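You operate a simulated robot arm through the tools that you are given. There is no shell and no other tool. Be economical: measure what you need, move in short steps, check, and stop when the job is done.

You run a simulated two-armed robot. Do the job below in one go: nothing can be reset, and whatever is moved stays where it is left.

## Task
Put one of the steel nut with a red bands from the top of the white cabinet on the top of the low grey cabinet. Open the second drawer from the top of the right blue cabinet, take the steel elbow with green bands on the top of the green bench and put it away in the inside from the bottom of the second drawer of the right blue cabinet and shut the drawer again. Open the top drawer of the left blue cabinet, put the steel union with blue bands on the top of the green bench away in the inside of the top drawer of the left blue cabinet and shut the drawer again. Put the steel elbow with blue bands from the top of the green bench on top of the blue gauge there. Any order will do.

It is judged by the outcome, as a careful person would: the job done as asked, and still so three seconds after it is handed in. It fails if anything else is knocked over, pushed out of place, dropped, spilled or broken.

## Robot
Two 7-joint arms with two-finger parallel grippers on one trunk, on a base that drives. Base frame: it is fixed to the floor where the robot stands at the start and does not move with it; the origin is under the middle of the robot, x ahead of it, y to its left, z up. Units: mm, degrees, N and s.
The left shoulder is at the start at [20, 170, 1253], the right one opposite. With the tool pointing down near the work surface each hand reaches from about 100 to 660 mm from the robot's upright axis, wherever it stands, measured 20 degrees to its own side. Places, roughly: blue gauge [1250, -4000, 1000]; inside of the second drawer of the right blue cabi [3600, -100, 700]; inside of the top drawer of the left blue cabinet [3500, 600, 800]; second drawer of the right blue cabinet [3500, -100, 700]; steel elbow with blue bands (5x5x3 cm) [1700, -4000, 900]; steel elbow with green bands (6x6x3 cm) [1300, -4600, 900]; steel nut with a red band (3x3x2 cm) [500, 500, 900]; steel union with blue bands (8x3x3 cm) [1400, -5000, 900]; top drawer of the left blue cabinet [3400, 600, 800]; top of the low grey cabinet [-1600, -400, 300]. Payload 3.8 kg a hand.
The tool frame of a hand sits at the grasp point between the pads (the TCP): z along the fingers, y along the line on which they close. The tips reach 30 mm beyond it. Largest opening 110 mm; finger width 20, thickness 10; the body of the gripper, 48 by 112 mm, starts 55 mm behind the TCP.
Orientation is that of the tool frame in the base frame, as a unit quaternion [w, x, y, z]. With the fingers straight down and closing along the base's y, the tool's x points along the base's -x, its y along +y and its z along -z.

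## Interface
- The arms move only by the tool apply_moves. It takes "left_targets", "right_targets" or both (then of equal length, played together; a hand with none holds still); each is a list that holds one entry, the list of rows, each a list of 6 numbers: the shift along the tool's x, y, z in units of 250 mm (1.0 is 250 mm), then the turn, a rotation vector about the tool's x, y, z in units of 180 degrees (1.0 is 180 degrees). In form: [[[tx, ty, tz, rx, ry, rz], ...]]. A call has 1 to 20 rows; each row is the pose to reach, as a shift and turn from the pose commanded when the call began, along the tool's axes at that moment. "left_jaw" and "right_jaw" are, for a hand that has rows, the opening, from 0 (shut) to 1 (fully open), set as the call begins (left out, the last holds). A call with a number of a shift or a turn outside -1 to 1 is refused whole. Rows are played at 5 a second. More than 50 mm and 8.6 degrees between two rows, or a gripper value outside its range, and nothing of the call is played. A pose out of reach is approached as far as the arm can. The call stops where the force on the tool passes 40 N (or 10 N more than at its start, if that is more) or the arm is blocked; 0.2 s more then pass. Each finger travels about 72 mm/s and halts on what it meets, pressing with about 34 N; the grip force reading is that of the motor and also rises with nothing between the fingers. The clock runs only during rows and for 0.2 s after the last one: add rows that repeat a pose to give the fingers time. It gives the time, the measured TCP pose, the force on the tool (base axes), the opening and the grip force at its end, in the units of the frame above (readings bear some noise), with the torque about the TCP (base axes, N m) and any sound that the robot's microphone picked up, and new pictures: "pictures" is both (left out), scene, wrist or none (wrist: the cameras of the hands that moved).
- Cameras (640 x 400 px; columns grow to the right, rows downward): "scene" is now at [110.4, 2.8, 1404.1]; the picture's right is [0.00, -1.00, 0.00], its down [-0.57, -0.00, -0.82] and it looks along [0.82, 0.00, -0.57] (base axes); focal length 275 px, centre (320, 200). "left" rides on the left gripper at [73, -17, -103] in its tool frame; the picture's right is [0.23, 0.97, 0.00], its down [-0.76, 0.18, -0.62] and it looks along [-0.61, 0.14, 0.78] (tool axes); focal length 222 px, centre (320, 200). "right" rides on the right gripper at [72, 17, -103] in its tool frame; the picture's right is [-0.23, 0.97, 0.00], its down [-0.76, -0.18, -0.62] and it looks along [-0.61, -0.14, 0.78] (tool axes); focal length 222 px, centre (320, 200). There is no depth. A picture from a camera that has moved, and an enlarged one, comes with that camera's place and axes in the base frame and with its lens.
- slide_trunk(by): slides the trunk up (or, below 0, down) by that many mm; the arms and the scene camera ride with it, the base frame stays. It gives what a move gives, with no picture.
- drive_base(legs): drives the robot by 1 to 6 legs, each [ahead, turn to the left] in mm and degrees, along the robot's own axes; the way and the turn of a leg run together, so that a leg with both is an arc; at most 1500 mm and 180 degrees a leg. The arms and the cameras ride along, it lands a little off, and it stops where it bumps. It gives what a move gives, and a new picture of the scene camera.
- turn_head(pan, tilt): turns the head with the scene camera to pan (to the left, within 80 degrees either way) and tilt (down, from -29 to 69), counted from straight ahead of the robot. It gives what a move gives, and a new picture of the scene camera.
- close_up(camera, box): a new picture of the part [left, top, right, bottom] of that camera's present view, enlarged. It takes no simulated time.
- sign_off(): hands the job in; it is judged then, once.

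Go step by step. Nothing tells you exact positions but the pictures and the camera data: compare them with the known pose of the tool, close in by small moves and look again before you grip or let go. The budget is 186 turns and 260 pictures, counting those below and the enlarged ones. Unless the task says otherwise, let go and move clear before handing in.

The tools are called after "Call:" as name(argument=value, ...) on one line, values as JSON. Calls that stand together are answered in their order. apply_moves: Moves the arms, as the interface text tells. Its arguments: {"type":"object","properties":{"left_targets":{"type":"array","items":{"type":"array","items":{"type":"array","items":{"type":"number"}}}},"left_jaw":{"type":"number"},"right_targets":{"type":"array","items":{"type":"array","items":{"type":"array","items":{"type":"number"}}}},"right_jaw":{"type":"number"},"pictures":{"type":"string","enum":["both","scene","wrist","none"]}},"required":[]} The other tools are called the same way: slide_trunk (by) slides the trunk up or down; drive_base (legs) drives the base; turn_head (pan, tilt) turns the head that bears the scene camera; close_up (camera, box) takes an enlarged picture of a part of a camera's view; sign_off () hands the job in.

At the start:

```text
time: 0.0
left_eef_pos: [466.1, 139.5, 1194.0]
left_tcp_rot: [-0.002, -0.001, 1.0, -0.001]
left_wrist_force: [0.6, -0.4, 0.2]
left_torque: [0.0, -0.02, -0.02]
left_width: 109.8
left_finger_force: 0.1
right_eef_pos: [397.7, -140.8, 1225.6]
right_tcp_rot: [0.0, 0.0, 1.0, 0.0]
right_wrist_force: [0.0, 0.1, -0.1]
right_torque: [0.0, 0.0, -0.02]
right_width: 110.0
right_finger_force: 0.1
trunk travel left (down, up): [-350.0, 220.0]
robot x, y, heading: [0.6, 0.1, -0.3]
head pan, tilt: [0.2, 34.9]
```

scene: 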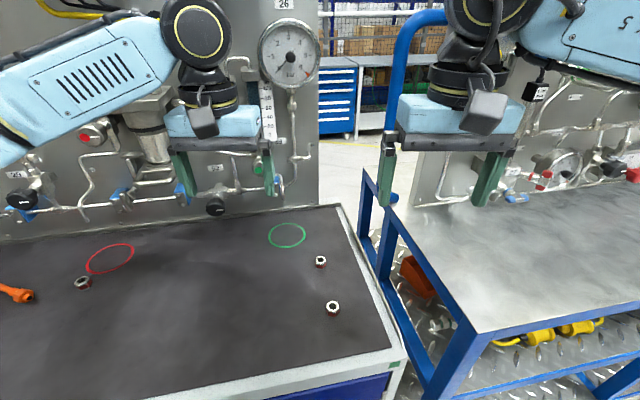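
right: 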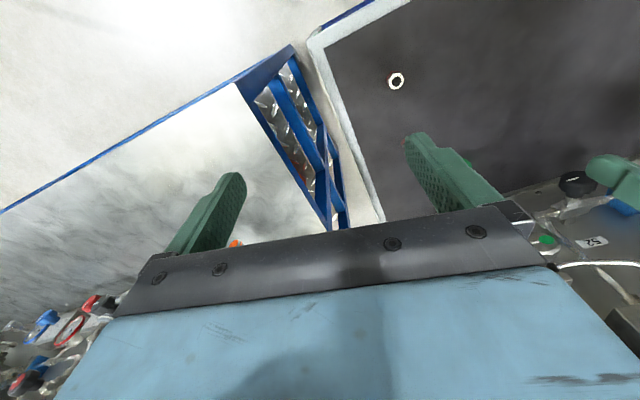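
left: 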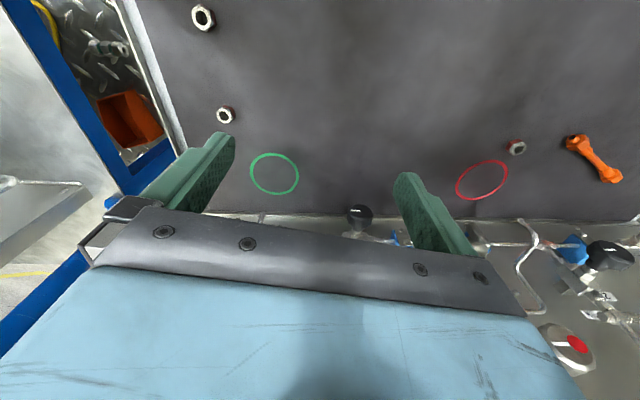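

I see three nuts on the cabinet in front, and need to see which of them have a red band. I take a few close-ups first.

Call:
close_up(camera="scene", box=[260, 220, 400, 340])

Call:
close_up(camera="scene", box=[0, 230, 140, 320])

```text
3.33 times, centred on (330, 280) of scene
camera zoom: at [110.4, 2.8, 1404.1], right [0.0, -1.0, 0.0], down [-0.57, 0.0, -0.82], along [0.82, 0.0, -0.57], focal length 915 px, centre (287, -67)
```

zoom: 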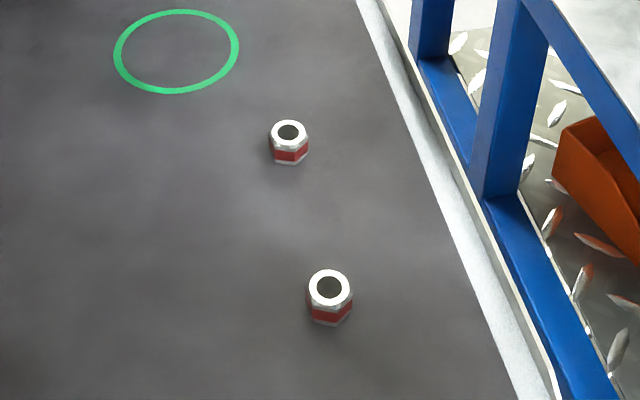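

```text
4.44 times, centred on (70, 275) of scene
camera zoom: at [110.4, 2.8, 1404.1], right [0.0, -1.0, 0.0], down [-0.57, 0.0, -0.82], along [0.82, 0.0, -0.57], focal length 1220 px, centre (1431, -133)
```

zoom: 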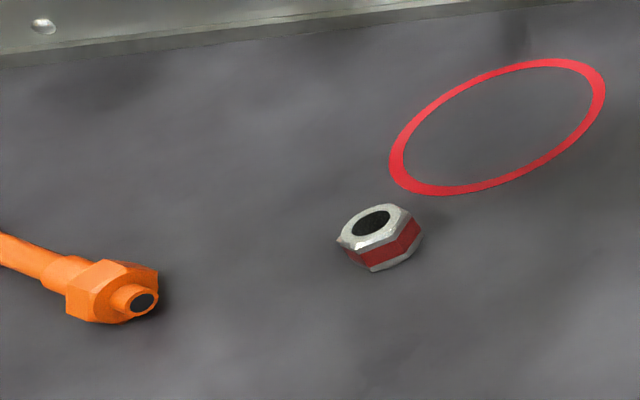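

All three nuts have red bands. I take the nearest one, at about [421, -21, 935], with the right hand, and move above it first.

Call:
apply_moves(right_targets=[[[-0.02, 0.1, 0.14, 0, 0, 0], [-0.04, 0.2, 0.28, 0, 0, 0], [-0.06, 0.3, 0.42, 0, 0, 0], [-0.08, 0.4, 0.5, 0, 0, 0], [-0.09, 0.48, 0.6, 0, 0, 0], [-0.09, 0.48, 0.6, 0, 0, 0]]])

```text
time: 1.4
left_eef_pos: [466.4, 138.4, 1195.2]
left_tcp_rot: [-0.001, 0.0, 1.0, -0.001]
left_wrist_force: [0.0, 0.0, 0.0]
left_torque: [0.05, 0.01, 0.0]
left_width: 110.3
left_finger_force: 0.1
right_eef_pos: [421.8, -19.8, 1073.0]
right_tcp_rot: [0.0, 0.0, 1.0, 0.0]
right_wrist_force: [0.2, 1.0, 0.8]
right_torque: [0.01, 0.02, 0.01]
right_width: 110.1
right_finger_force: 0.1
trunk travel left (down, up): [-350.0, 220.0]
robot x, y, heading: [0.9, -1.2, 0.1]
head pan, tilt: [0.2, 34.9]
camera scene: at [110.1, 2.4, 1404.1], right [0.0, -1.0, 0.0], down [-0.57, 0.0, -0.82], along [0.82, 0.0, -0.57], focal length 275 px, centre (320, 200)
camera right: at [349.3, -4.4, 1176.8], right [0.23, 0.97, 0.0], down [0.76, -0.18, 0.62], along [0.61, -0.14, -0.78], focal length 222 px, centre (320, 200)
```

scene: 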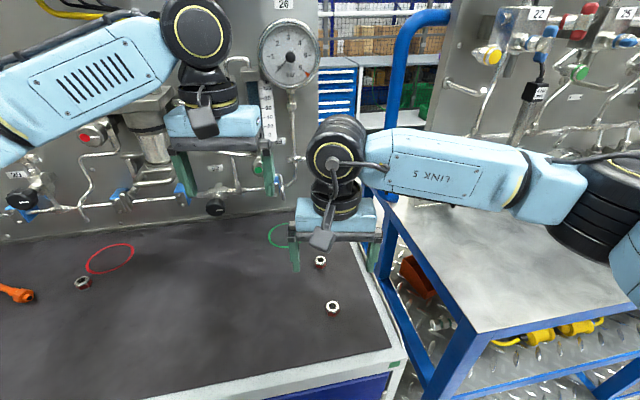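
right: 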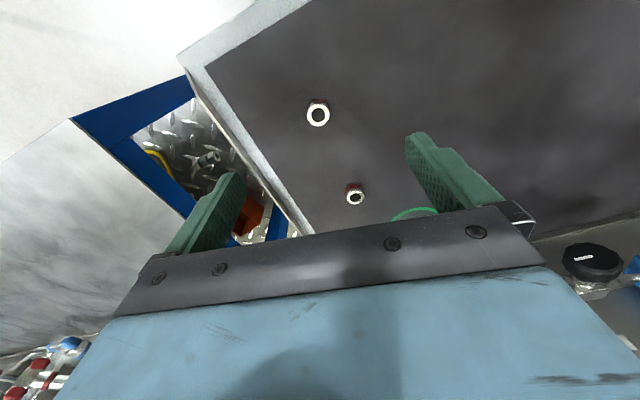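

Call:
close_up(camera="right", box=[278, 88, 358, 138])

```text
8.00 times, centred on (318, 113) of right
camera zoom: at [349.3, -4.4, 1176.8], right [0.23, 0.97, 0.0], down [0.76, -0.18, 0.62], along [0.61, -0.14, -0.78], focal length 1777 px, centre (336, 896)
```

zoom: 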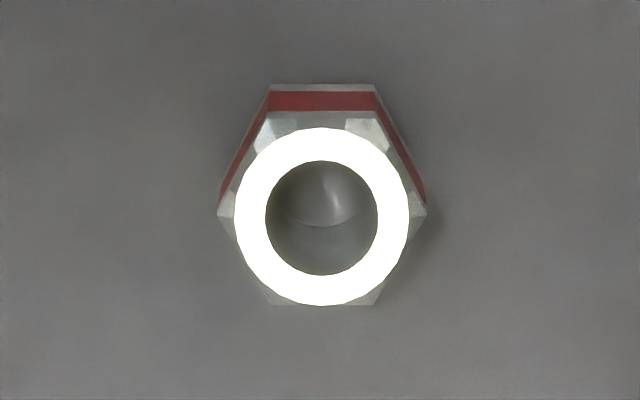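

Call:
apply_moves(right_targets=[[[-0.006, -0.005, 0.15, 0, 0, -0.046], [-0.012, -0.011, 0.3, 0, 0, -0.092], [-0.012, -0.011, 0.4, 0, 0, -0.092], [-0.012, -0.011, 0.4, 0, 0, -0.092]]], pictures="wrist")

```text
time: 2.4
left_eef_pos: [465.0, 140.2, 1195.0]
left_tcp_rot: [-0.001, 0.0, 1.0, -0.001]
left_wrist_force: [-0.6, -1.2, 0.3]
left_torque: [0.01, 0.02, 0.01]
left_width: 109.6
left_finger_force: 0.2
right_eef_pos: [421.8, -22.3, 972.0]
right_tcp_rot: [0.0, -0.145, 0.989, 0.0]
right_wrist_force: [0.7, -0.2, -0.3]
right_torque: [-0.03, -0.02, -0.03]
right_width: 110.1
right_finger_force: 0.0
trunk travel left (down, up): [-350.0, 220.0]
robot x, y, heading: [-1.7, -1.3, 0.1]
head pan, tilt: [0.2, 34.9]
camera right: at [348.1, -27.4, 1076.5], right [-0.06, 1.0, 0.0], down [0.78, 0.05, 0.62], along [0.62, 0.04, -0.78], focal length 222 px, centre (320, 200)
```

right: 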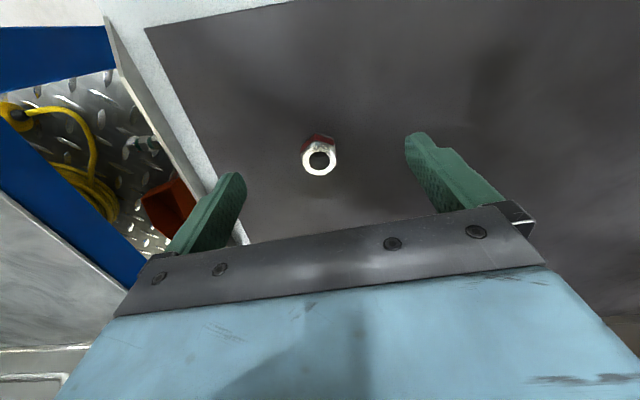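

Call:
apply_moves(right_targets=[[[-0.013, -0.004, 0.06, 0, 0, 0], [-0.013, -0.004, 0.12, 0, 0, 0], [-0.013, -0.004, 0.12, 0, 0, 0]]], pictures="wrist")

```text
time: 3.2
left_eef_pos: [464.2, 138.3, 1195.2]
left_tcp_rot: [0.0, 0.0, 1.0, -0.001]
left_wrist_force: [0.2, -0.7, 0.4]
left_torque: [0.04, 0.07, 0.05]
left_width: 110.0
left_finger_force: 0.1
right_eef_pos: [424.4, -23.3, 949.3]
right_tcp_rot: [0.002, -0.144, 0.99, 0.0]
right_wrist_force: [-9.8, -3.6, 13.8]
right_torque: [-0.92, 0.17, -0.41]
right_width: 110.0
right_finger_force: 0.0
trunk travel left (down, up): [-350.0, 220.0]
robot x, y, heading: [4.3, -1.2, -0.1]
head pan, tilt: [0.2, 34.9]
stopped in row 3 (right hand): the force on the tool passed its limit at 44 N (the readings are from after the stop); the commanded pose is now the measured one
camera right: at [349.9, -28.2, 1053.2], right [-0.06, 1.0, 0.0], down [0.78, 0.04, 0.63], along [0.63, 0.04, -0.78], focal length 222 px, centre (320, 200)
```

right: 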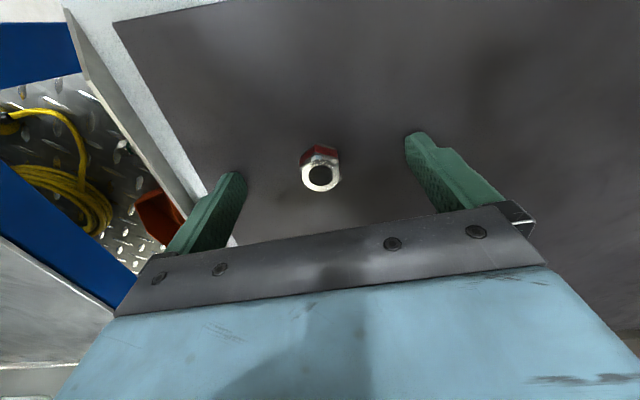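

Call:
apply_moves(right_targets=[[[0, 0, -0.012, 0, 0, 0], [0, 0, -0.012, 0, 0, 0], [0, 0, -0.012, 0, 0, 0], [0, 0, -0.012, 0, 0, 0], [0, 0, -0.012, 0, 0, 0]]], right_jaw=0, pictures="wrist")

```text
time: 4.4
left_eef_pos: [466.4, 139.8, 1194.5]
left_tcp_rot: [-0.001, 0.001, 1.0, -0.001]
left_wrist_force: [-0.1, -0.4, 0.4]
left_torque: [-0.01, -0.02, 0.03]
left_width: 110.1
left_finger_force: 0.0
right_eef_pos: [425.8, -23.3, 951.6]
right_tcp_rot: [0.004, -0.142, 0.99, 0.001]
right_wrist_force: [0.5, -0.1, -0.3]
right_torque: [-0.03, -0.03, 0.01]
right_width: 22.7
right_finger_force: 34.3
trunk travel left (down, up): [-350.0, 220.0]
robot x, y, heading: [-0.3, -2.0, -0.0]
head pan, tilt: [0.2, 34.9]
camera right: at [351.9, -28.2, 1054.6], right [-0.06, 1.0, 0.0], down [0.78, 0.04, 0.63], along [0.63, 0.04, -0.78], focal length 222 px, centre (320, 200)
```

right: 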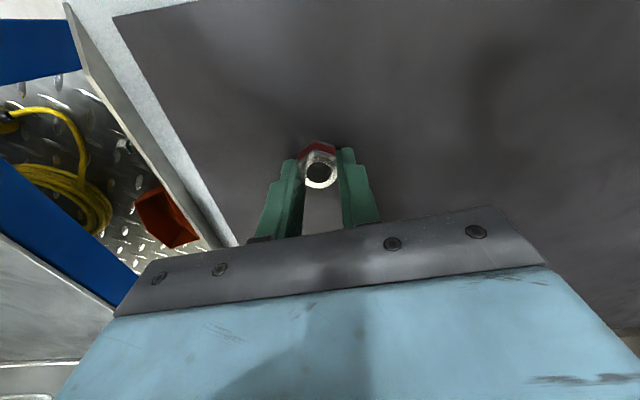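

Nut held. I lift it and pull the hands in, then back off and turn towards the grey cabinet.

Call:
apply_moves(right_targets=[[[0, 0, -0.18, 0, 0, 0], [0, 0, -0.36, 0, 0, 0], [0, 0, -0.54, 0, 0, 0], [0, 0, -0.72, 0, 0, 0], [0.15, -0.08, -0.8, 0, 0, 0], [0.3, -0.16, -0.85, 0, 0, 0], [0.4, -0.3, -0.85, 0, 0, 0]]], left_targets=[[[0.1, 0, 0, 0, 0, 0], [0.2, 0.05, 0, 0, 0, 0], [0.3, 0.1, 0, 0, 0, 0], [0.4, 0.15, 0, 0, 0, 0], [0.5, 0.2, 0, 0, 0, 0], [0.6, 0.2, 0, 0, 0, 0], [0.65, 0.2, 0, 0, 0, 0]]], pictures="wrist")

Call:
turn_head(pan=-80, tilt=25)

Call:
turn_head(pan=80, tilt=25)

```text
time: 6.0
left_eef_pos: [301.8, 186.1, 1194.6]
left_tcp_rot: [-0.001, 0.0, 1.0, -0.001]
left_wrist_force: [0.0, 0.1, -0.2]
left_torque: [0.01, 0.0, -0.01]
left_width: 109.9
left_finger_force: 0.0
right_eef_pos: [350.9, -124.0, 1161.6]
right_tcp_rot: [0.003, -0.143, 0.99, 0.001]
right_wrist_force: [0.4, -0.3, 0.0]
right_torque: [0.03, -0.01, -0.02]
right_width: 22.8
right_finger_force: 33.9
trunk travel left (down, up): [-350.0, 220.0]
robot x, y, heading: [-3.3, -0.5, 0.0]
head pan, tilt: [0.2, 34.9]
camera right: at [275.7, -129.2, 1264.0], right [-0.06, 1.0, 0.0], down [0.78, 0.04, 0.63], along [0.63, 0.04, -0.78], focal length 222 px, centre (320, 200)
camera left: at [231.0, 169.0, 1297.4], right [-0.23, 0.97, 0.0], down [0.76, 0.18, 0.62], along [0.61, 0.14, -0.78], focal length 222 px, centre (320, 200)
```

right: 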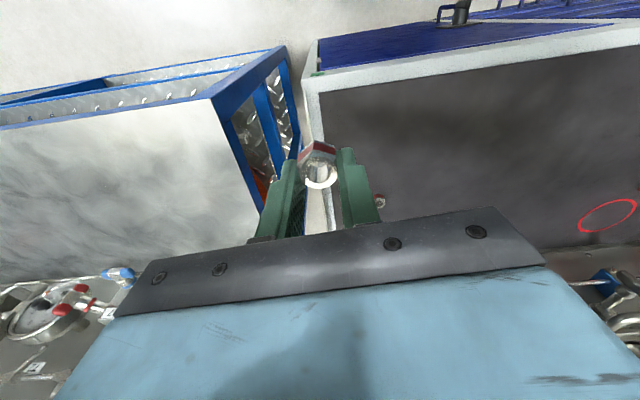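
left: 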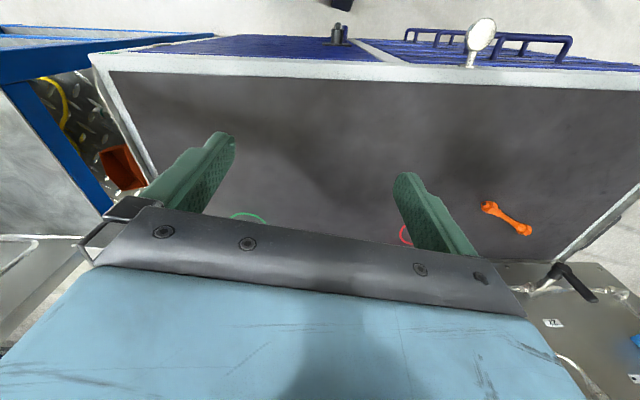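

```text
time: 7.6
left_eef_pos: [304.4, 188.5, 1193.9]
left_tcp_rot: [-0.001, 0.0, 1.0, -0.001]
left_wrist_force: [0.9, 0.4, 1.0]
left_torque: [0.0, 0.0, 0.01]
left_width: 110.2
left_finger_force: 0.0
right_eef_pos: [352.2, -122.6, 1160.7]
right_tcp_rot: [0.003, -0.144, 0.99, 0.0]
right_wrist_force: [0.3, 0.1, -0.4]
right_torque: [0.03, 0.02, 0.0]
right_width: 22.8
right_finger_force: 33.9
trunk travel left (down, up): [-350.0, 220.0]
robot x, y, heading: [-1.2, -1.4, -0.1]
head pan, tilt: [-80.0, 25.0]
camera scene: at [38.1, -88.3, 1419.6], right [-0.98, -0.17, 0.0], down [-0.07, 0.42, -0.91], along [0.16, -0.89, -0.42], focal length 275 px, centre (320, 200)
```

scene: 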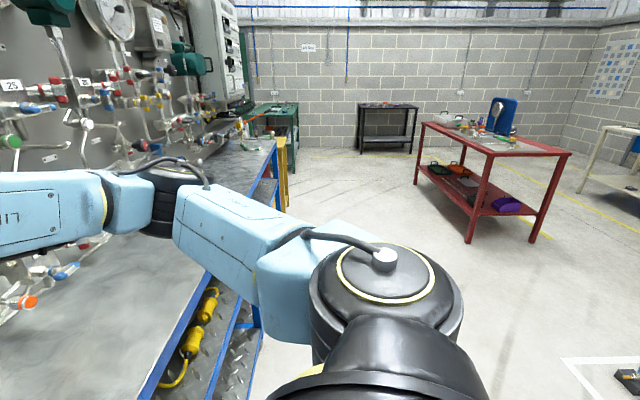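

```text
time: 10.0
left_eef_pos: [303.7, 187.0, 1195.4]
left_tcp_rot: [-0.001, -0.001, 1.0, 0.0]
left_wrist_force: [0.4, 0.2, 0.6]
left_torque: [0.0, 0.02, 0.01]
left_width: 109.9
left_finger_force: 0.1
right_eef_pos: [352.4, -121.4, 1160.5]
right_tcp_rot: [0.004, -0.144, 0.99, 0.0]
right_wrist_force: [-0.7, -0.8, 0.1]
right_torque: [0.05, 0.0, 0.0]
right_width: 22.9
right_finger_force: 34.3
trunk travel left (down, up): [-350.0, 220.0]
robot x, y, heading: [-0.9, 5.0, -0.1]
head pan, tilt: [80.0, 25.0]
camera scene: at [38.1, 93.1, 1419.6], right [0.98, -0.17, 0.0], down [-0.07, -0.42, -0.91], along [0.16, 0.89, -0.42], focal length 275 px, centre (320, 200)
```

scene: 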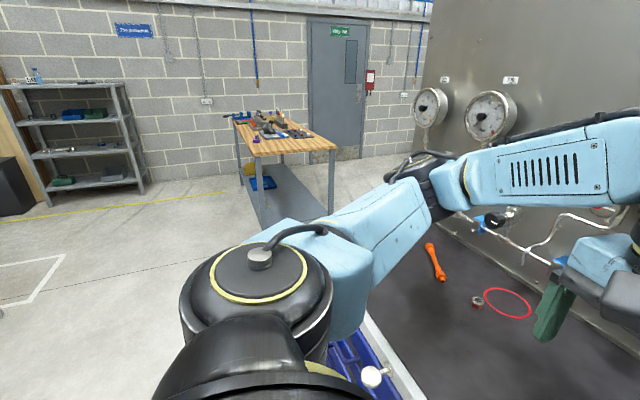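

Call:
drive_base(legs=[[-300, 0], [0, 150]])

Call:
turn_head(pan=0, tilt=30)

```text
time: 18.2
left_eef_pos: [-656.0, -7.6, 1194.2]
left_tcp_rot: [-0.001, 0.965, -0.264, 0.002]
left_wrist_force: [1.3, 0.4, 0.2]
left_torque: [-0.01, -0.01, 0.01]
left_width: 109.8
left_finger_force: 0.0
right_eef_pos: [-536.2, 283.5, 1160.8]
right_tcp_rot: [0.0, 0.992, -0.123, -0.003]
right_wrist_force: [0.1, 0.2, 0.1]
right_torque: [0.0, 0.0, -0.04]
right_width: 22.8
right_finger_force: 34.4
trunk travel left (down, up): [-350.0, 220.0]
robot x, y, heading: [-296.9, -2.0, 148.9]
head pan, tilt: [80.0, 25.0]
camera scene: at [-374.6, -57.3, 1419.6], right [-0.76, 0.65, 0.0], down [0.28, 0.32, -0.91], along [-0.59, -0.69, -0.42], focal length 275 px, centre (320, 200)
```

scene: 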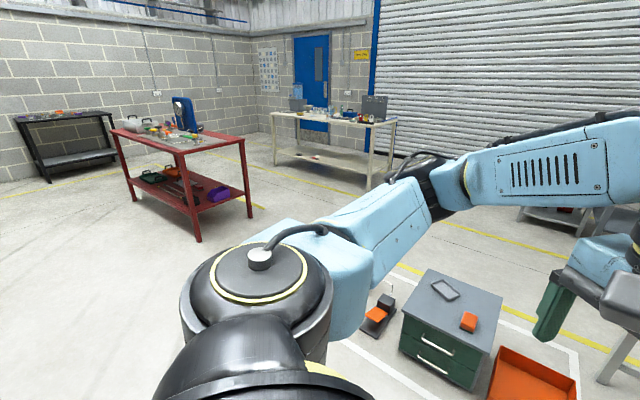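

```text
time: 19.7
left_eef_pos: [-654.4, -7.4, 1193.9]
left_tcp_rot: [-0.001, 0.965, -0.264, 0.001]
left_wrist_force: [0.9, 0.3, 0.2]
left_torque: [0.03, -0.03, 0.02]
left_width: 109.9
left_finger_force: 0.0
right_eef_pos: [-537.4, 283.8, 1160.3]
right_tcp_rot: [0.0, 0.992, -0.124, -0.004]
right_wrist_force: [-1.0, -0.3, -0.1]
right_torque: [-0.02, -0.04, 0.03]
right_width: 22.9
right_finger_force: 33.4
trunk travel left (down, up): [-350.0, 220.0]
robot x, y, heading: [-297.1, 1.6, 149.5]
head pan, tilt: [0.0, 30.0]
camera scene: at [-392.3, 58.7, 1411.7], right [0.51, 0.86, 0.0], down [0.43, -0.26, -0.87], along [-0.74, 0.44, -0.5], focal length 275 px, centre (320, 200)
```

scene: 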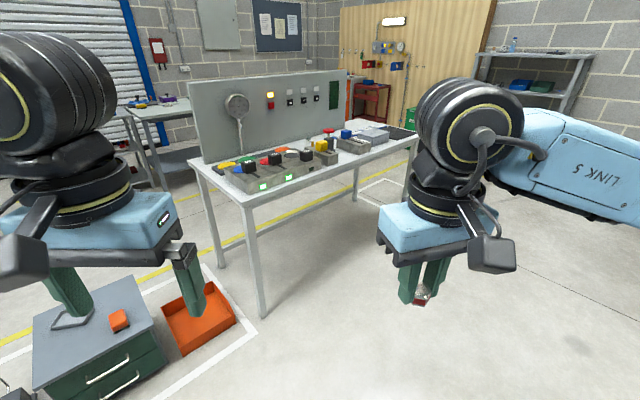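

The low grey cabinet stands at about [-1610, -420], turned slightly, with an orange box and a grey tray-like part on it. I drive in front of it and look.

Call:
drive_base(legs=[[0, 67.5], [860, 0], [0, -25]])

Call:
turn_head(pan=0, tilt=60)

```text
time: 28.6
left_eef_pos: [-1266.6, -756.3, 1194.0]
left_tcp_rot: [-0.001, 0.995, 0.097, 0.0]
left_wrist_force: [-0.5, 0.8, -0.8]
left_torque: [0.0, -0.01, -0.01]
left_width: 109.9
left_finger_force: 0.1
right_eef_pos: [-1371.6, -462.0, 1161.2]
right_tcp_rot: [0.0, 0.971, 0.238, -0.004]
right_wrist_force: [-0.1, -0.2, -0.2]
right_torque: [0.0, -0.02, 0.01]
right_width: 22.6
right_finger_force: 33.3
trunk travel left (down, up): [-350.0, 220.0]
robot x, y, heading: [-1005.5, -515.1, -169.3]
head pan, tilt: [0.0, 30.0]
camera scene: at [-1111.8, -532.8, 1411.7], right [-0.19, 0.98, 0.0], down [0.49, 0.09, -0.87], along [-0.85, -0.16, -0.5], focal length 275 px, centre (320, 200)
```

scene: 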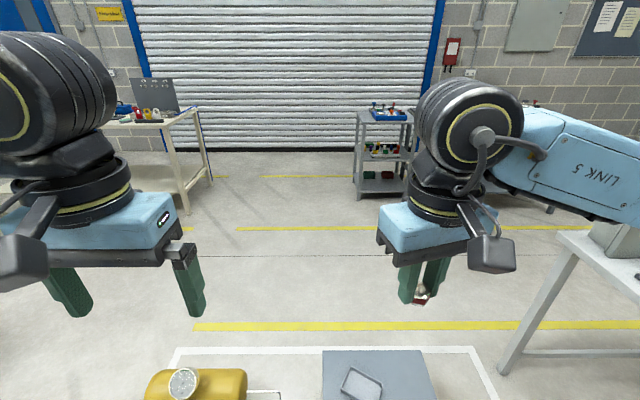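

```text
time: 29.5
left_eef_pos: [-1266.2, -757.2, 1193.9]
left_tcp_rot: [-0.001, 0.995, 0.095, 0.0]
left_wrist_force: [-0.9, 0.3, 0.9]
left_torque: [-0.01, -0.01, 0.02]
left_width: 109.5
left_finger_force: 0.1
right_eef_pos: [-1372.4, -462.2, 1160.3]
right_tcp_rot: [0.001, 0.971, 0.238, -0.003]
right_wrist_force: [0.0, 0.0, -0.6]
right_torque: [0.0, 0.02, 0.01]
right_width: 22.9
right_finger_force: 34.5
trunk travel left (down, up): [-350.0, 220.0]
robot x, y, heading: [-1002.0, -515.4, -169.2]
head pan, tilt: [0.0, 60.0]
camera scene: at [-1088.4, -528.6, 1369.6], right [-0.19, 0.98, 0.0], down [0.85, 0.16, -0.5], along [-0.49, -0.1, -0.87], focal length 275 px, centre (320, 200)
```

scene: 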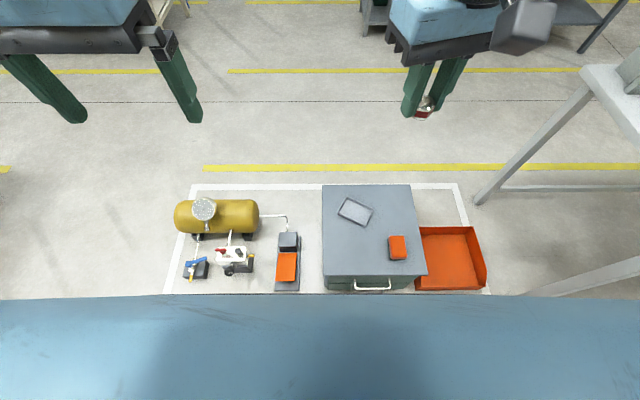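

Call:
slide_trunk(by=-350)

Call:
apply_moves(right_targets=[[[-0.1, -0.065, 0.14, 0, 0, 0], [-0.2, -0.13, 0.28, 0, 0, 0], [-0.3, -0.195, 0.42, 0, 0, 0], [-0.396, -0.26, 0.56, 0, 0, 0], [-0.396, -0.26, 0.75, 0, 0, 0], [-0.396, -0.26, 0.94, 0, 0, 0], [-0.396, -0.26, 0.94, 0, 0, 0]]])

```text
time: 32.9
left_eef_pos: [-1265.9, -757.6, 844.3]
left_tcp_rot: [-0.001, 0.995, 0.096, 0.001]
left_wrist_force: [-0.2, -0.1, 0.6]
left_torque: [-0.01, -0.01, 0.04]
left_width: 110.0
left_finger_force: 0.1
right_eef_pos: [-1372.0, -460.7, 811.2]
right_tcp_rot: [0.0, 0.971, 0.238, -0.003]
right_wrist_force: [-0.2, 0.0, -0.7]
right_torque: [0.0, 0.01, 0.0]
right_width: 22.9
right_finger_force: 34.1
trunk travel left (down, up): [0.0, 570.0]
robot x, y, heading: [-1002.6, -516.6, -169.1]
head pan, tilt: [0.0, 60.0]
```

```text
time: 34.5
left_eef_pos: [-1266.0, -756.6, 846.1]
left_tcp_rot: [-0.001, 0.995, 0.096, 0.001]
left_wrist_force: [-0.5, 0.3, -0.5]
left_torque: [-0.01, -0.03, -0.01]
left_width: 110.0
left_finger_force: 0.0
right_eef_pos: [-1488.3, -449.1, 574.3]
right_tcp_rot: [0.001, 0.971, 0.238, -0.004]
right_wrist_force: [-0.6, -0.1, -0.4]
right_torque: [0.04, 0.04, 0.05]
right_width: 22.6
right_finger_force: 34.1
trunk travel left (down, up): [0.0, 570.0]
robot x, y, heading: [-1001.0, -516.1, -169.0]
head pan, tilt: [0.0, 60.0]
camera scene: at [-1088.4, -528.6, 1019.6], right [-0.19, 0.98, 0.0], down [0.85, 0.16, -0.5], along [-0.49, -0.09, -0.87], focal length 275 px, centre (320, 200)
camera right: at [-1416.4, -430.1, 677.0], right [0.25, -0.97, 0.0], down [-0.75, -0.19, 0.63], along [-0.61, -0.16, -0.78], focal length 222 px, centre (320, 200)
```

scene: 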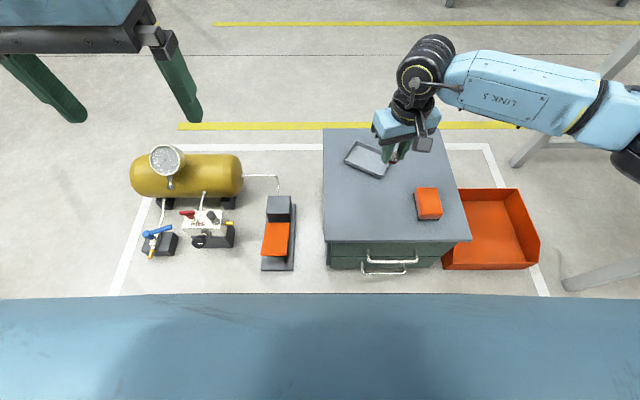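
right: 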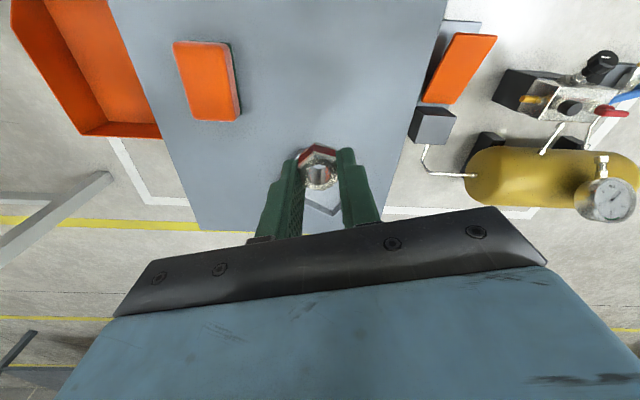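

Call:
apply_moves(right_targets=[[[0.034, 0.09, 0.17, 0, 0, 0], [0.034, 0.09, 0.34, 0, 0, 0], [0.034, 0.09, 0.5, 0, 0, 0], [0.034, 0.09, 0.65, 0, 0, 0], [0.034, 0.09, 0.76, 0, 0, 0], [0.034, 0.09, 0.81, 0, 0, 0], [0.034, 0.09, 0.81, 0, 0, 0]]])

```text
time: 36.1
left_eef_pos: [-1266.1, -756.6, 845.1]
left_tcp_rot: [-0.001, 0.995, 0.095, 0.001]
left_wrist_force: [0.4, 0.6, 1.0]
left_torque: [-0.01, 0.0, -0.01]
left_width: 109.9
left_finger_force: 0.0
right_eef_pos: [-1473.6, -466.4, 372.6]
right_tcp_rot: [0.001, 0.971, 0.238, -0.003]
right_wrist_force: [-0.1, 0.5, -0.7]
right_torque: [0.0, 0.0, -0.01]
right_width: 23.0
right_finger_force: 34.0
trunk travel left (down, up): [0.0, 570.0]
robot x, y, heading: [-1004.3, -515.3, -169.1]
head pan, tilt: [0.0, 60.0]
camera scene: at [-1088.3, -528.7, 1019.6], right [-0.19, 0.98, 0.0], down [0.85, 0.16, -0.5], along [-0.49, -0.09, -0.87], focal length 275 px, centre (320, 200)
camera right: at [-1401.8, -448.2, 475.7], right [0.25, -0.97, 0.0], down [-0.75, -0.19, 0.63], along [-0.61, -0.16, -0.78], focal length 222 px, centre (320, 200)
```

scene: 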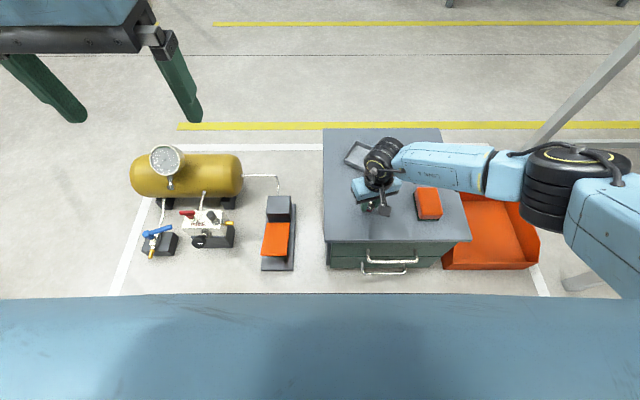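
right: 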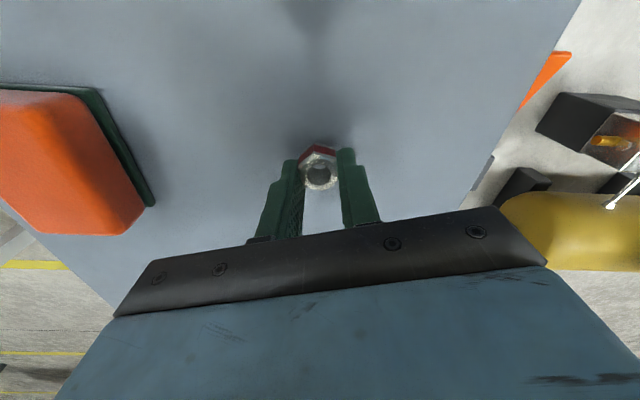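

Call:
apply_moves(right_targets=[[[0, 0, 0.016, 0, 0, 0], [0, 0, 0.032, 0, 0, 0], [0, 0, 0.044, 0, 0, 0], [0, 0, 0.052, 0, 0, 0], [0, 0, 0.06, 0, 0, 0], [0, 0, 0.068, 0, 0, 0], [0, 0, 0.076, 0, 0, 0], [0, 0, 0.084, 0, 0, 0], [0, 0, 0.092, 0, 0, 0], [0, 0, 0.1, 0, 0, 0], [0, 0, 0.108, 0, 0, 0], [0, 0, 0.116, 0, 0, 0]]], pictures="wrist")

```text
time: 37.6
left_eef_pos: [-1265.4, -757.1, 842.8]
left_tcp_rot: [-0.001, 0.995, 0.096, 0.0]
left_wrist_force: [-0.5, -0.5, 0.5]
left_torque: [-0.02, 0.01, -0.04]
left_width: 109.8
left_finger_force: 0.1
right_eef_pos: [-1476.6, -466.7, 360.7]
right_tcp_rot: [0.002, 0.972, 0.236, -0.004]
right_wrist_force: [3.4, 2.7, 15.1]
right_torque: [0.14, -0.1, -0.03]
right_width: 23.1
right_finger_force: 33.9
trunk travel left (down, up): [0.0, 570.0]
robot x, y, heading: [-1002.1, -511.0, -168.8]
head pan, tilt: [0.0, 60.0]
stopped in row 7 (right hand): the force on the tool passed its limit at 42 N (the readings are from after the stop); the commanded pose is now the measured one
camera right: at [-1403.3, -448.3, 463.0], right [0.25, -0.97, 0.0], down [-0.75, -0.19, 0.63], along [-0.61, -0.16, -0.78], focal length 222 px, centre (320, 200)
```

right: 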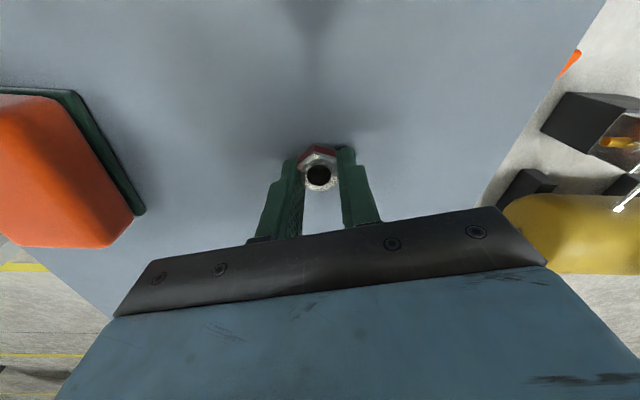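

Contact with the top. I open partly and lift away.

Call:
apply_moves(right_targets=[[[0, 0, 0, 0, 0, 0], [0, 0, 0, 0, 0, 0], [0, 0, -0.02, 0, 0, 0], [0, 0, -0.15, 0, 0, 0], [0, 0, -0.3, 0, 0, 0], [0, 0, -0.48, 0, 0, 0], [0, 0, -0.66, 0, 0, 0], [0, 0, -0.84, 0, 0, 0], [0, 0, -1.0, 0, 0, 0]]], right_jaw=0.55)

```text
time: 39.6
left_eef_pos: [-1266.0, -756.6, 843.2]
left_tcp_rot: [-0.001, 0.995, 0.097, 0.001]
left_wrist_force: [0.9, -0.1, 0.2]
left_torque: [0.02, 0.0, 0.03]
left_width: 109.8
left_finger_force: 0.0
right_eef_pos: [-1475.5, -464.1, 609.3]
right_tcp_rot: [0.001, 0.971, 0.238, -0.004]
right_wrist_force: [-1.0, -0.4, 0.3]
right_torque: [-0.02, -0.02, -0.02]
right_width: 60.7
right_finger_force: 0.1
trunk travel left (down, up): [0.0, 570.0]
robot x, y, heading: [-1004.6, -514.0, -169.2]
head pan, tilt: [0.0, 60.0]
camera scene: at [-1088.1, -528.5, 1019.6], right [-0.19, 0.98, 0.0], down [0.85, 0.16, -0.5], along [-0.49, -0.09, -0.87], focal length 275 px, centre (320, 200)
camera right: at [-1402.6, -445.2, 712.1], right [0.25, -0.97, 0.0], down [-0.75, -0.19, 0.63], along [-0.61, -0.16, -0.78], focal length 222 px, centre (320, 200)
```

scene: 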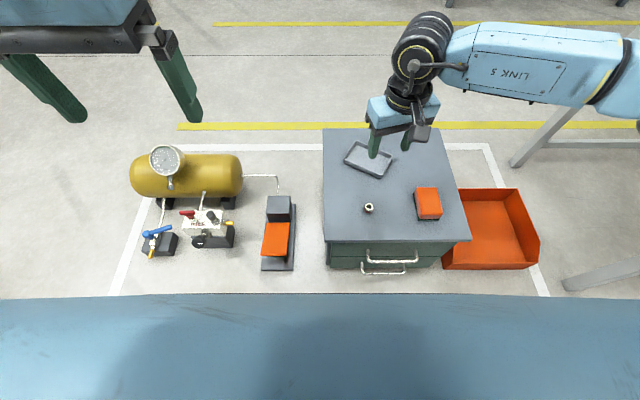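
right: 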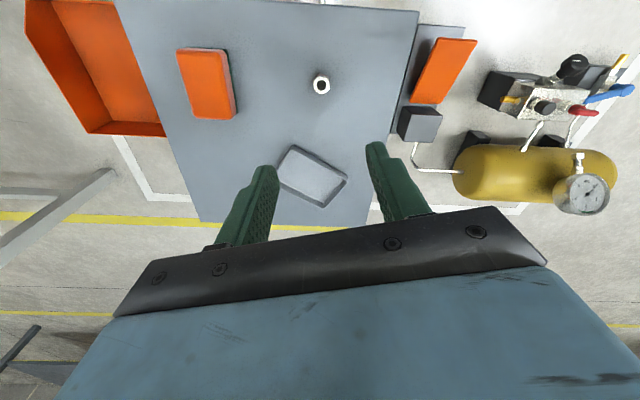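

Nut stands on the grey cabinet. I tuck the right hand, raise the trunk and drive towards the green bench in stages.

Call:
apply_moves(right_targets=[[[0.13, 0, -0.1, 0, 0, 0.046], [0.26, 0, -0.2, 0, 0, 0.092], [0.4, 0, -0.3, 0, 0, 0.092], [0.5, 0, -0.4, 0, 0, 0.092], [0.6, 0, -0.5, 0, 0, 0.092]]], pictures="none")

Call:
slide_trunk(by=350)

Call:
turn_head(pan=0, tilt=15)

Call:
drive_base(legs=[[0, 110.4]])

```text
time: 40.8
left_eef_pos: [-1265.4, -755.8, 844.0]
left_tcp_rot: [-0.001, 0.995, 0.096, 0.001]
left_wrist_force: [0.9, 0.0, 0.1]
left_torque: [-0.02, 0.02, 0.01]
left_width: 109.9
left_finger_force: 0.1
right_eef_pos: [-1343.4, -392.8, 731.4]
right_tcp_rot: [0.001, 0.996, 0.093, -0.003]
right_wrist_force: [0.3, -0.6, -0.4]
right_torque: [0.02, -0.01, 0.02]
right_width: 60.5
right_finger_force: 0.0
trunk travel left (down, up): [0.0, 570.0]
robot x, y, heading: [-1004.0, -514.9, -169.1]
head pan, tilt: [0.0, 60.0]
```

```text
time: 44.3
left_eef_pos: [-1265.4, -757.0, 1193.1]
left_tcp_rot: [-0.001, 0.995, 0.096, 0.001]
left_wrist_force: [1.0, -0.3, -0.3]
left_torque: [-0.03, 0.01, -0.01]
left_width: 110.1
left_finger_force: 0.0
right_eef_pos: [-1344.0, -395.4, 1081.5]
right_tcp_rot: [0.001, 0.996, 0.094, -0.003]
right_wrist_force: [-0.3, -0.3, 1.1]
right_torque: [-0.02, 0.0, 0.01]
right_width: 60.6
right_finger_force: 0.1
trunk travel left (down, up): [-350.0, 220.0]
robot x, y, heading: [-1001.6, -511.7, -169.3]
head pan, tilt: [0.0, 60.0]
```

```text
time: 45.4
left_eef_pos: [-1266.7, -756.9, 1193.8]
left_tcp_rot: [-0.001, 0.995, 0.096, 0.001]
left_wrist_force: [-0.2, 0.3, -0.1]
left_torque: [-0.03, -0.02, 0.0]
left_width: 109.9
left_finger_force: 0.0
right_eef_pos: [-1343.3, -392.8, 1082.2]
right_tcp_rot: [0.001, 0.996, 0.095, -0.003]
right_wrist_force: [-0.1, -0.6, -0.3]
right_torque: [-0.02, -0.02, -0.01]
right_width: 60.5
right_finger_force: 0.1
trunk travel left (down, up): [-350.0, 220.0]
robot x, y, heading: [-1003.3, -515.5, -169.4]
head pan, tilt: [0.0, 15.0]
camera scene: at [-1114.5, -533.6, 1435.8], right [-0.19, 0.98, 0.0], down [0.25, 0.05, -0.97], along [-0.95, -0.18, -0.26], focal length 275 px, centre (320, 200)
```

scene: 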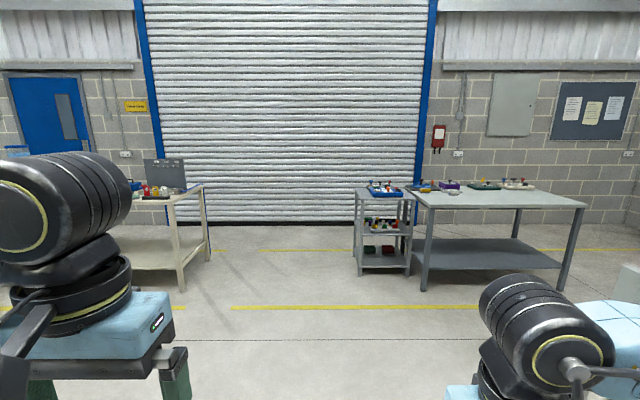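

```text
time: 50.3
left_eef_pos: [-695.3, -695.6, 1192.5]
left_tcp_rot: [-0.001, 0.516, 0.856, -0.001]
left_wrist_force: [0.4, -0.5, 0.2]
left_torque: [0.01, 0.04, 0.0]
left_width: 110.1
left_finger_force: 0.0
right_eef_pos: [-1019.2, -873.7, 1082.0]
right_tcp_rot: [0.004, 0.517, 0.856, -0.001]
right_wrist_force: [-0.3, -0.2, 0.5]
right_torque: [0.02, 0.03, 0.01]
right_width: 60.7
right_finger_force: 0.1
trunk travel left (down, up): [-350.0, 220.0]
robot x, y, heading: [-1004.5, -515.2, -62.3]
head pan, tilt: [0.0, 15.0]
camera scene: at [-948.8, -613.1, 1435.9], right [-0.89, -0.47, 0.0], down [-0.12, 0.23, -0.97], along [0.45, -0.85, -0.26], focal length 275 px, centre (320, 200)
```

scene: 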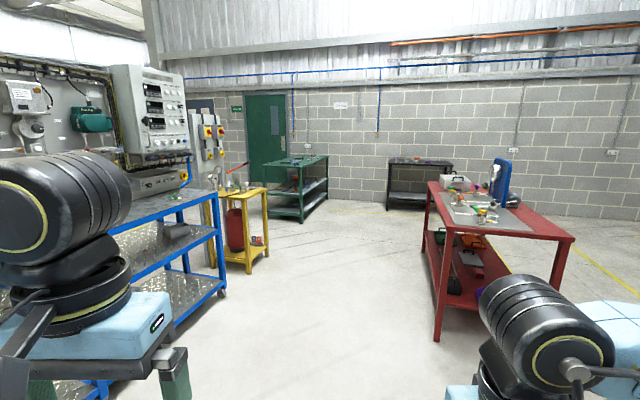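

Call:
drive_base(legs=[[1250, 0], [1220, 0], [0, -13], [1300, 0], [0, 40]])

Call:
turn_head(pan=5, tilt=25)

```text
time: 71.2
left_eef_pos: [888.7, -3947.1, 1193.3]
left_tcp_rot: [-0.001, 0.293, 0.956, -0.001]
left_wrist_force: [-0.1, -0.4, 0.0]
left_torque: [0.0, -0.01, -0.01]
left_width: 110.1
left_finger_force: 0.0
right_eef_pos: [687.3, -4257.9, 1081.5]
right_tcp_rot: [0.004, 0.293, 0.956, 0.001]
right_wrist_force: [0.0, 0.4, -0.7]
right_torque: [-0.01, 0.0, 0.0]
right_width: 60.6
right_finger_force: 0.1
trunk travel left (down, up): [-350.0, 220.0]
robot x, y, heading: [527.6, -3931.9, -34.0]
head pan, tilt: [0.0, 15.0]
camera scene: at [627.4, -3993.6, 1435.9], right [-0.56, -0.83, 0.0], down [-0.21, 0.14, -0.97], along [0.8, -0.54, -0.26], focal length 275 px, centre (320, 200)
```

scene: 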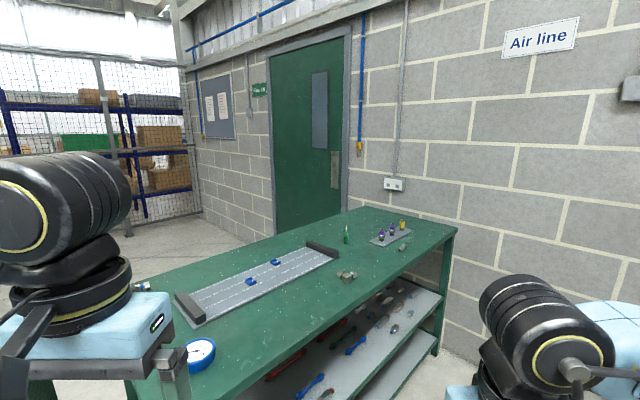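

```text
time: 71.9
left_eef_pos: [888.4, -3946.5, 1194.5]
left_tcp_rot: [-0.001, 0.292, 0.956, -0.001]
left_wrist_force: [0.3, 0.1, 0.2]
left_torque: [-0.01, -0.02, 0.0]
left_width: 110.2
left_finger_force: 0.0
right_eef_pos: [688.1, -4258.0, 1082.6]
right_tcp_rot: [0.003, 0.293, 0.956, 0.0]
right_wrist_force: [-0.8, 0.0, 0.5]
right_torque: [0.0, 0.0, -0.04]
right_width: 60.5
right_finger_force: 0.1
trunk travel left (down, up): [-350.0, 220.0]
robot x, y, heading: [532.0, -3933.2, -34.1]
head pan, tilt: [5.0, 25.0]
camera scene: at [630.3, -3986.3, 1419.7], right [-0.49, -0.87, 0.0], down [-0.37, 0.21, -0.91], along [0.79, -0.44, -0.42], focal length 275 px, centre (320, 200)
```

scene: 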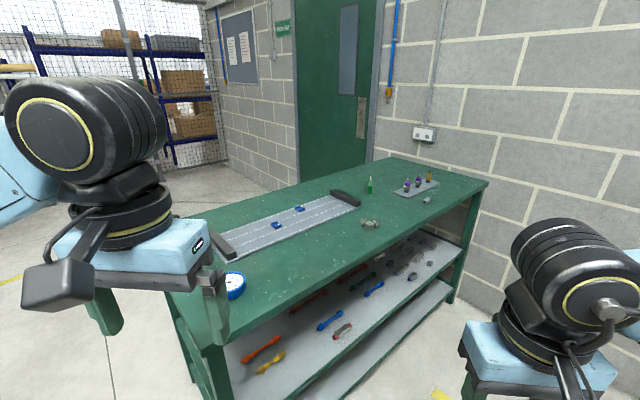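

Call:
close_up(camera="scene", box=[200, 170, 320, 310])

Call:
close_up(camera="scene", box=[320, 150, 460, 240])

```text
2.86 times, centred on (260, 240) of scene
camera zoom: at [630.3, -3986.3, 1419.7], right [-0.49, -0.87, 0.0], down [-0.37, 0.21, -0.91], along [0.79, -0.44, -0.42], focal length 784 px, centre (491, 86)
```

zoom: 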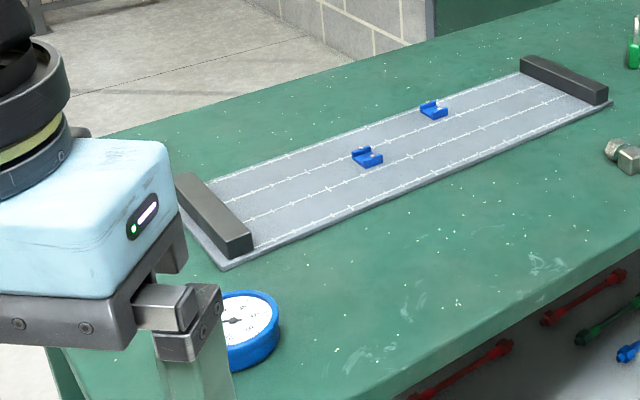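

```text
4.44 times, centred on (390, 195) of scene
camera zoom: at [630.3, -3986.3, 1419.7], right [-0.49, -0.87, 0.0], down [-0.37, 0.21, -0.91], along [0.79, -0.44, -0.42], focal length 1220 px, centre (9, 222)
```

zoom: 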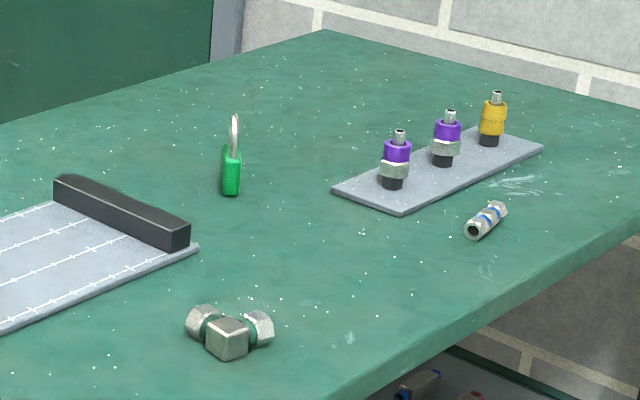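

Call:
drive_base(legs=[[0, -5], [330, 0], [0, 39]])

Call:
turn_head(pan=20, tilt=35)

```text
time: 76.3
left_eef_pos: [1081.7, -3945.9, 1193.2]
left_tcp_rot: [0.0, -0.001, 1.0, -0.001]
left_wrist_force: [-0.1, 0.3, -0.1]
left_torque: [0.01, -0.01, -0.01]
left_width: 110.2
left_finger_force: 0.1
right_eef_pos: [1089.3, -4315.3, 1082.5]
right_tcp_rot: [0.002, 0.001, 1.0, 0.0]
right_wrist_force: [0.2, 0.1, 0.4]
right_torque: [-0.01, 0.0, -0.01]
right_width: 60.4
right_finger_force: 0.2
trunk travel left (down, up): [-350.0, 220.0]
robot x, y, heading: [778.9, -4130.5, 0.2]
head pan, tilt: [5.0, 25.0]
camera scene: at [893.4, -4122.9, 1419.6], right [0.09, -1.0, 0.0], down [-0.42, -0.04, -0.91], along [0.9, 0.08, -0.42], focal length 275 px, centre (320, 200)
```

scene: 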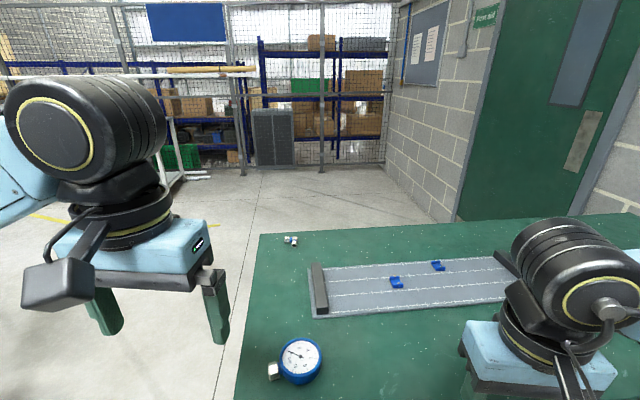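

```text
time: 77.1
left_eef_pos: [1083.6, -3946.2, 1193.4]
left_tcp_rot: [-0.001, -0.001, 1.0, -0.001]
left_wrist_force: [-0.1, -0.5, -0.7]
left_torque: [0.01, 0.01, -0.02]
left_width: 109.9
left_finger_force: 0.1
right_eef_pos: [1088.9, -4316.4, 1081.0]
right_tcp_rot: [0.004, 0.0, 1.0, 0.0]
right_wrist_force: [-0.6, 0.6, 0.4]
right_torque: [-0.01, 0.01, 0.02]
right_width: 60.6
right_finger_force: 0.1
trunk travel left (down, up): [-350.0, 220.0]
robot x, y, heading: [775.5, -4134.2, 0.2]
head pan, tilt: [20.0, 35.0]
camera scene: at [884.4, -4101.2, 1403.9], right [0.34, -0.94, 0.0], down [-0.54, -0.19, -0.82], along [0.77, 0.28, -0.57], focal length 275 px, centre (320, 200)
```

scene: 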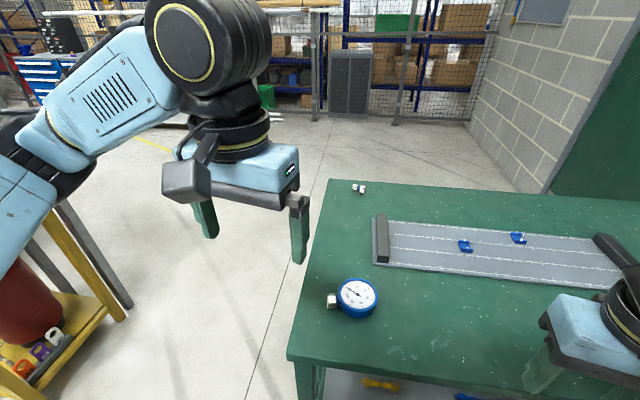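

Call:
close_up(camera="scene", box=[320, 160, 400, 210])

Call:
close_up(camera="scene", box=[310, 260, 410, 330])

```text
8.00 times, centred on (360, 185) of scene
camera zoom: at [884.4, -4101.2, 1403.9], right [0.34, -0.94, 0.0], down [-0.54, -0.19, -0.82], along [0.77, 0.28, -0.57], focal length 2196 px, centre (0, 320)
```

zoom: 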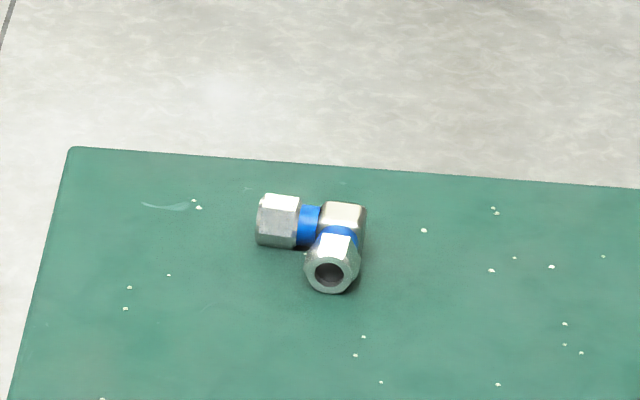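

```text
5.71 times, centred on (360, 295) of scene
camera zoom: at [884.4, -4101.2, 1403.9], right [0.34, -0.94, 0.0], down [-0.54, -0.19, -0.82], along [0.77, 0.28, -0.57], focal length 1569 px, centre (91, -343)
```

zoom: 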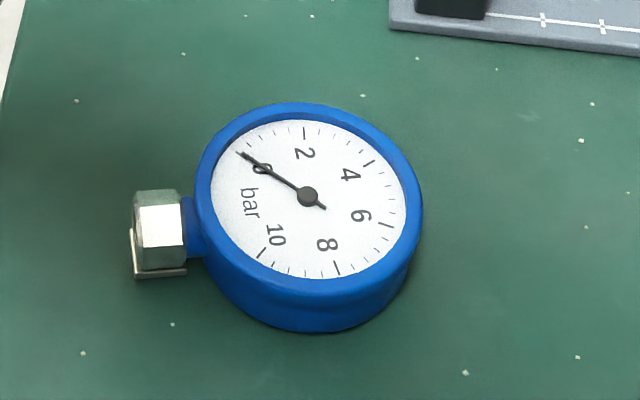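

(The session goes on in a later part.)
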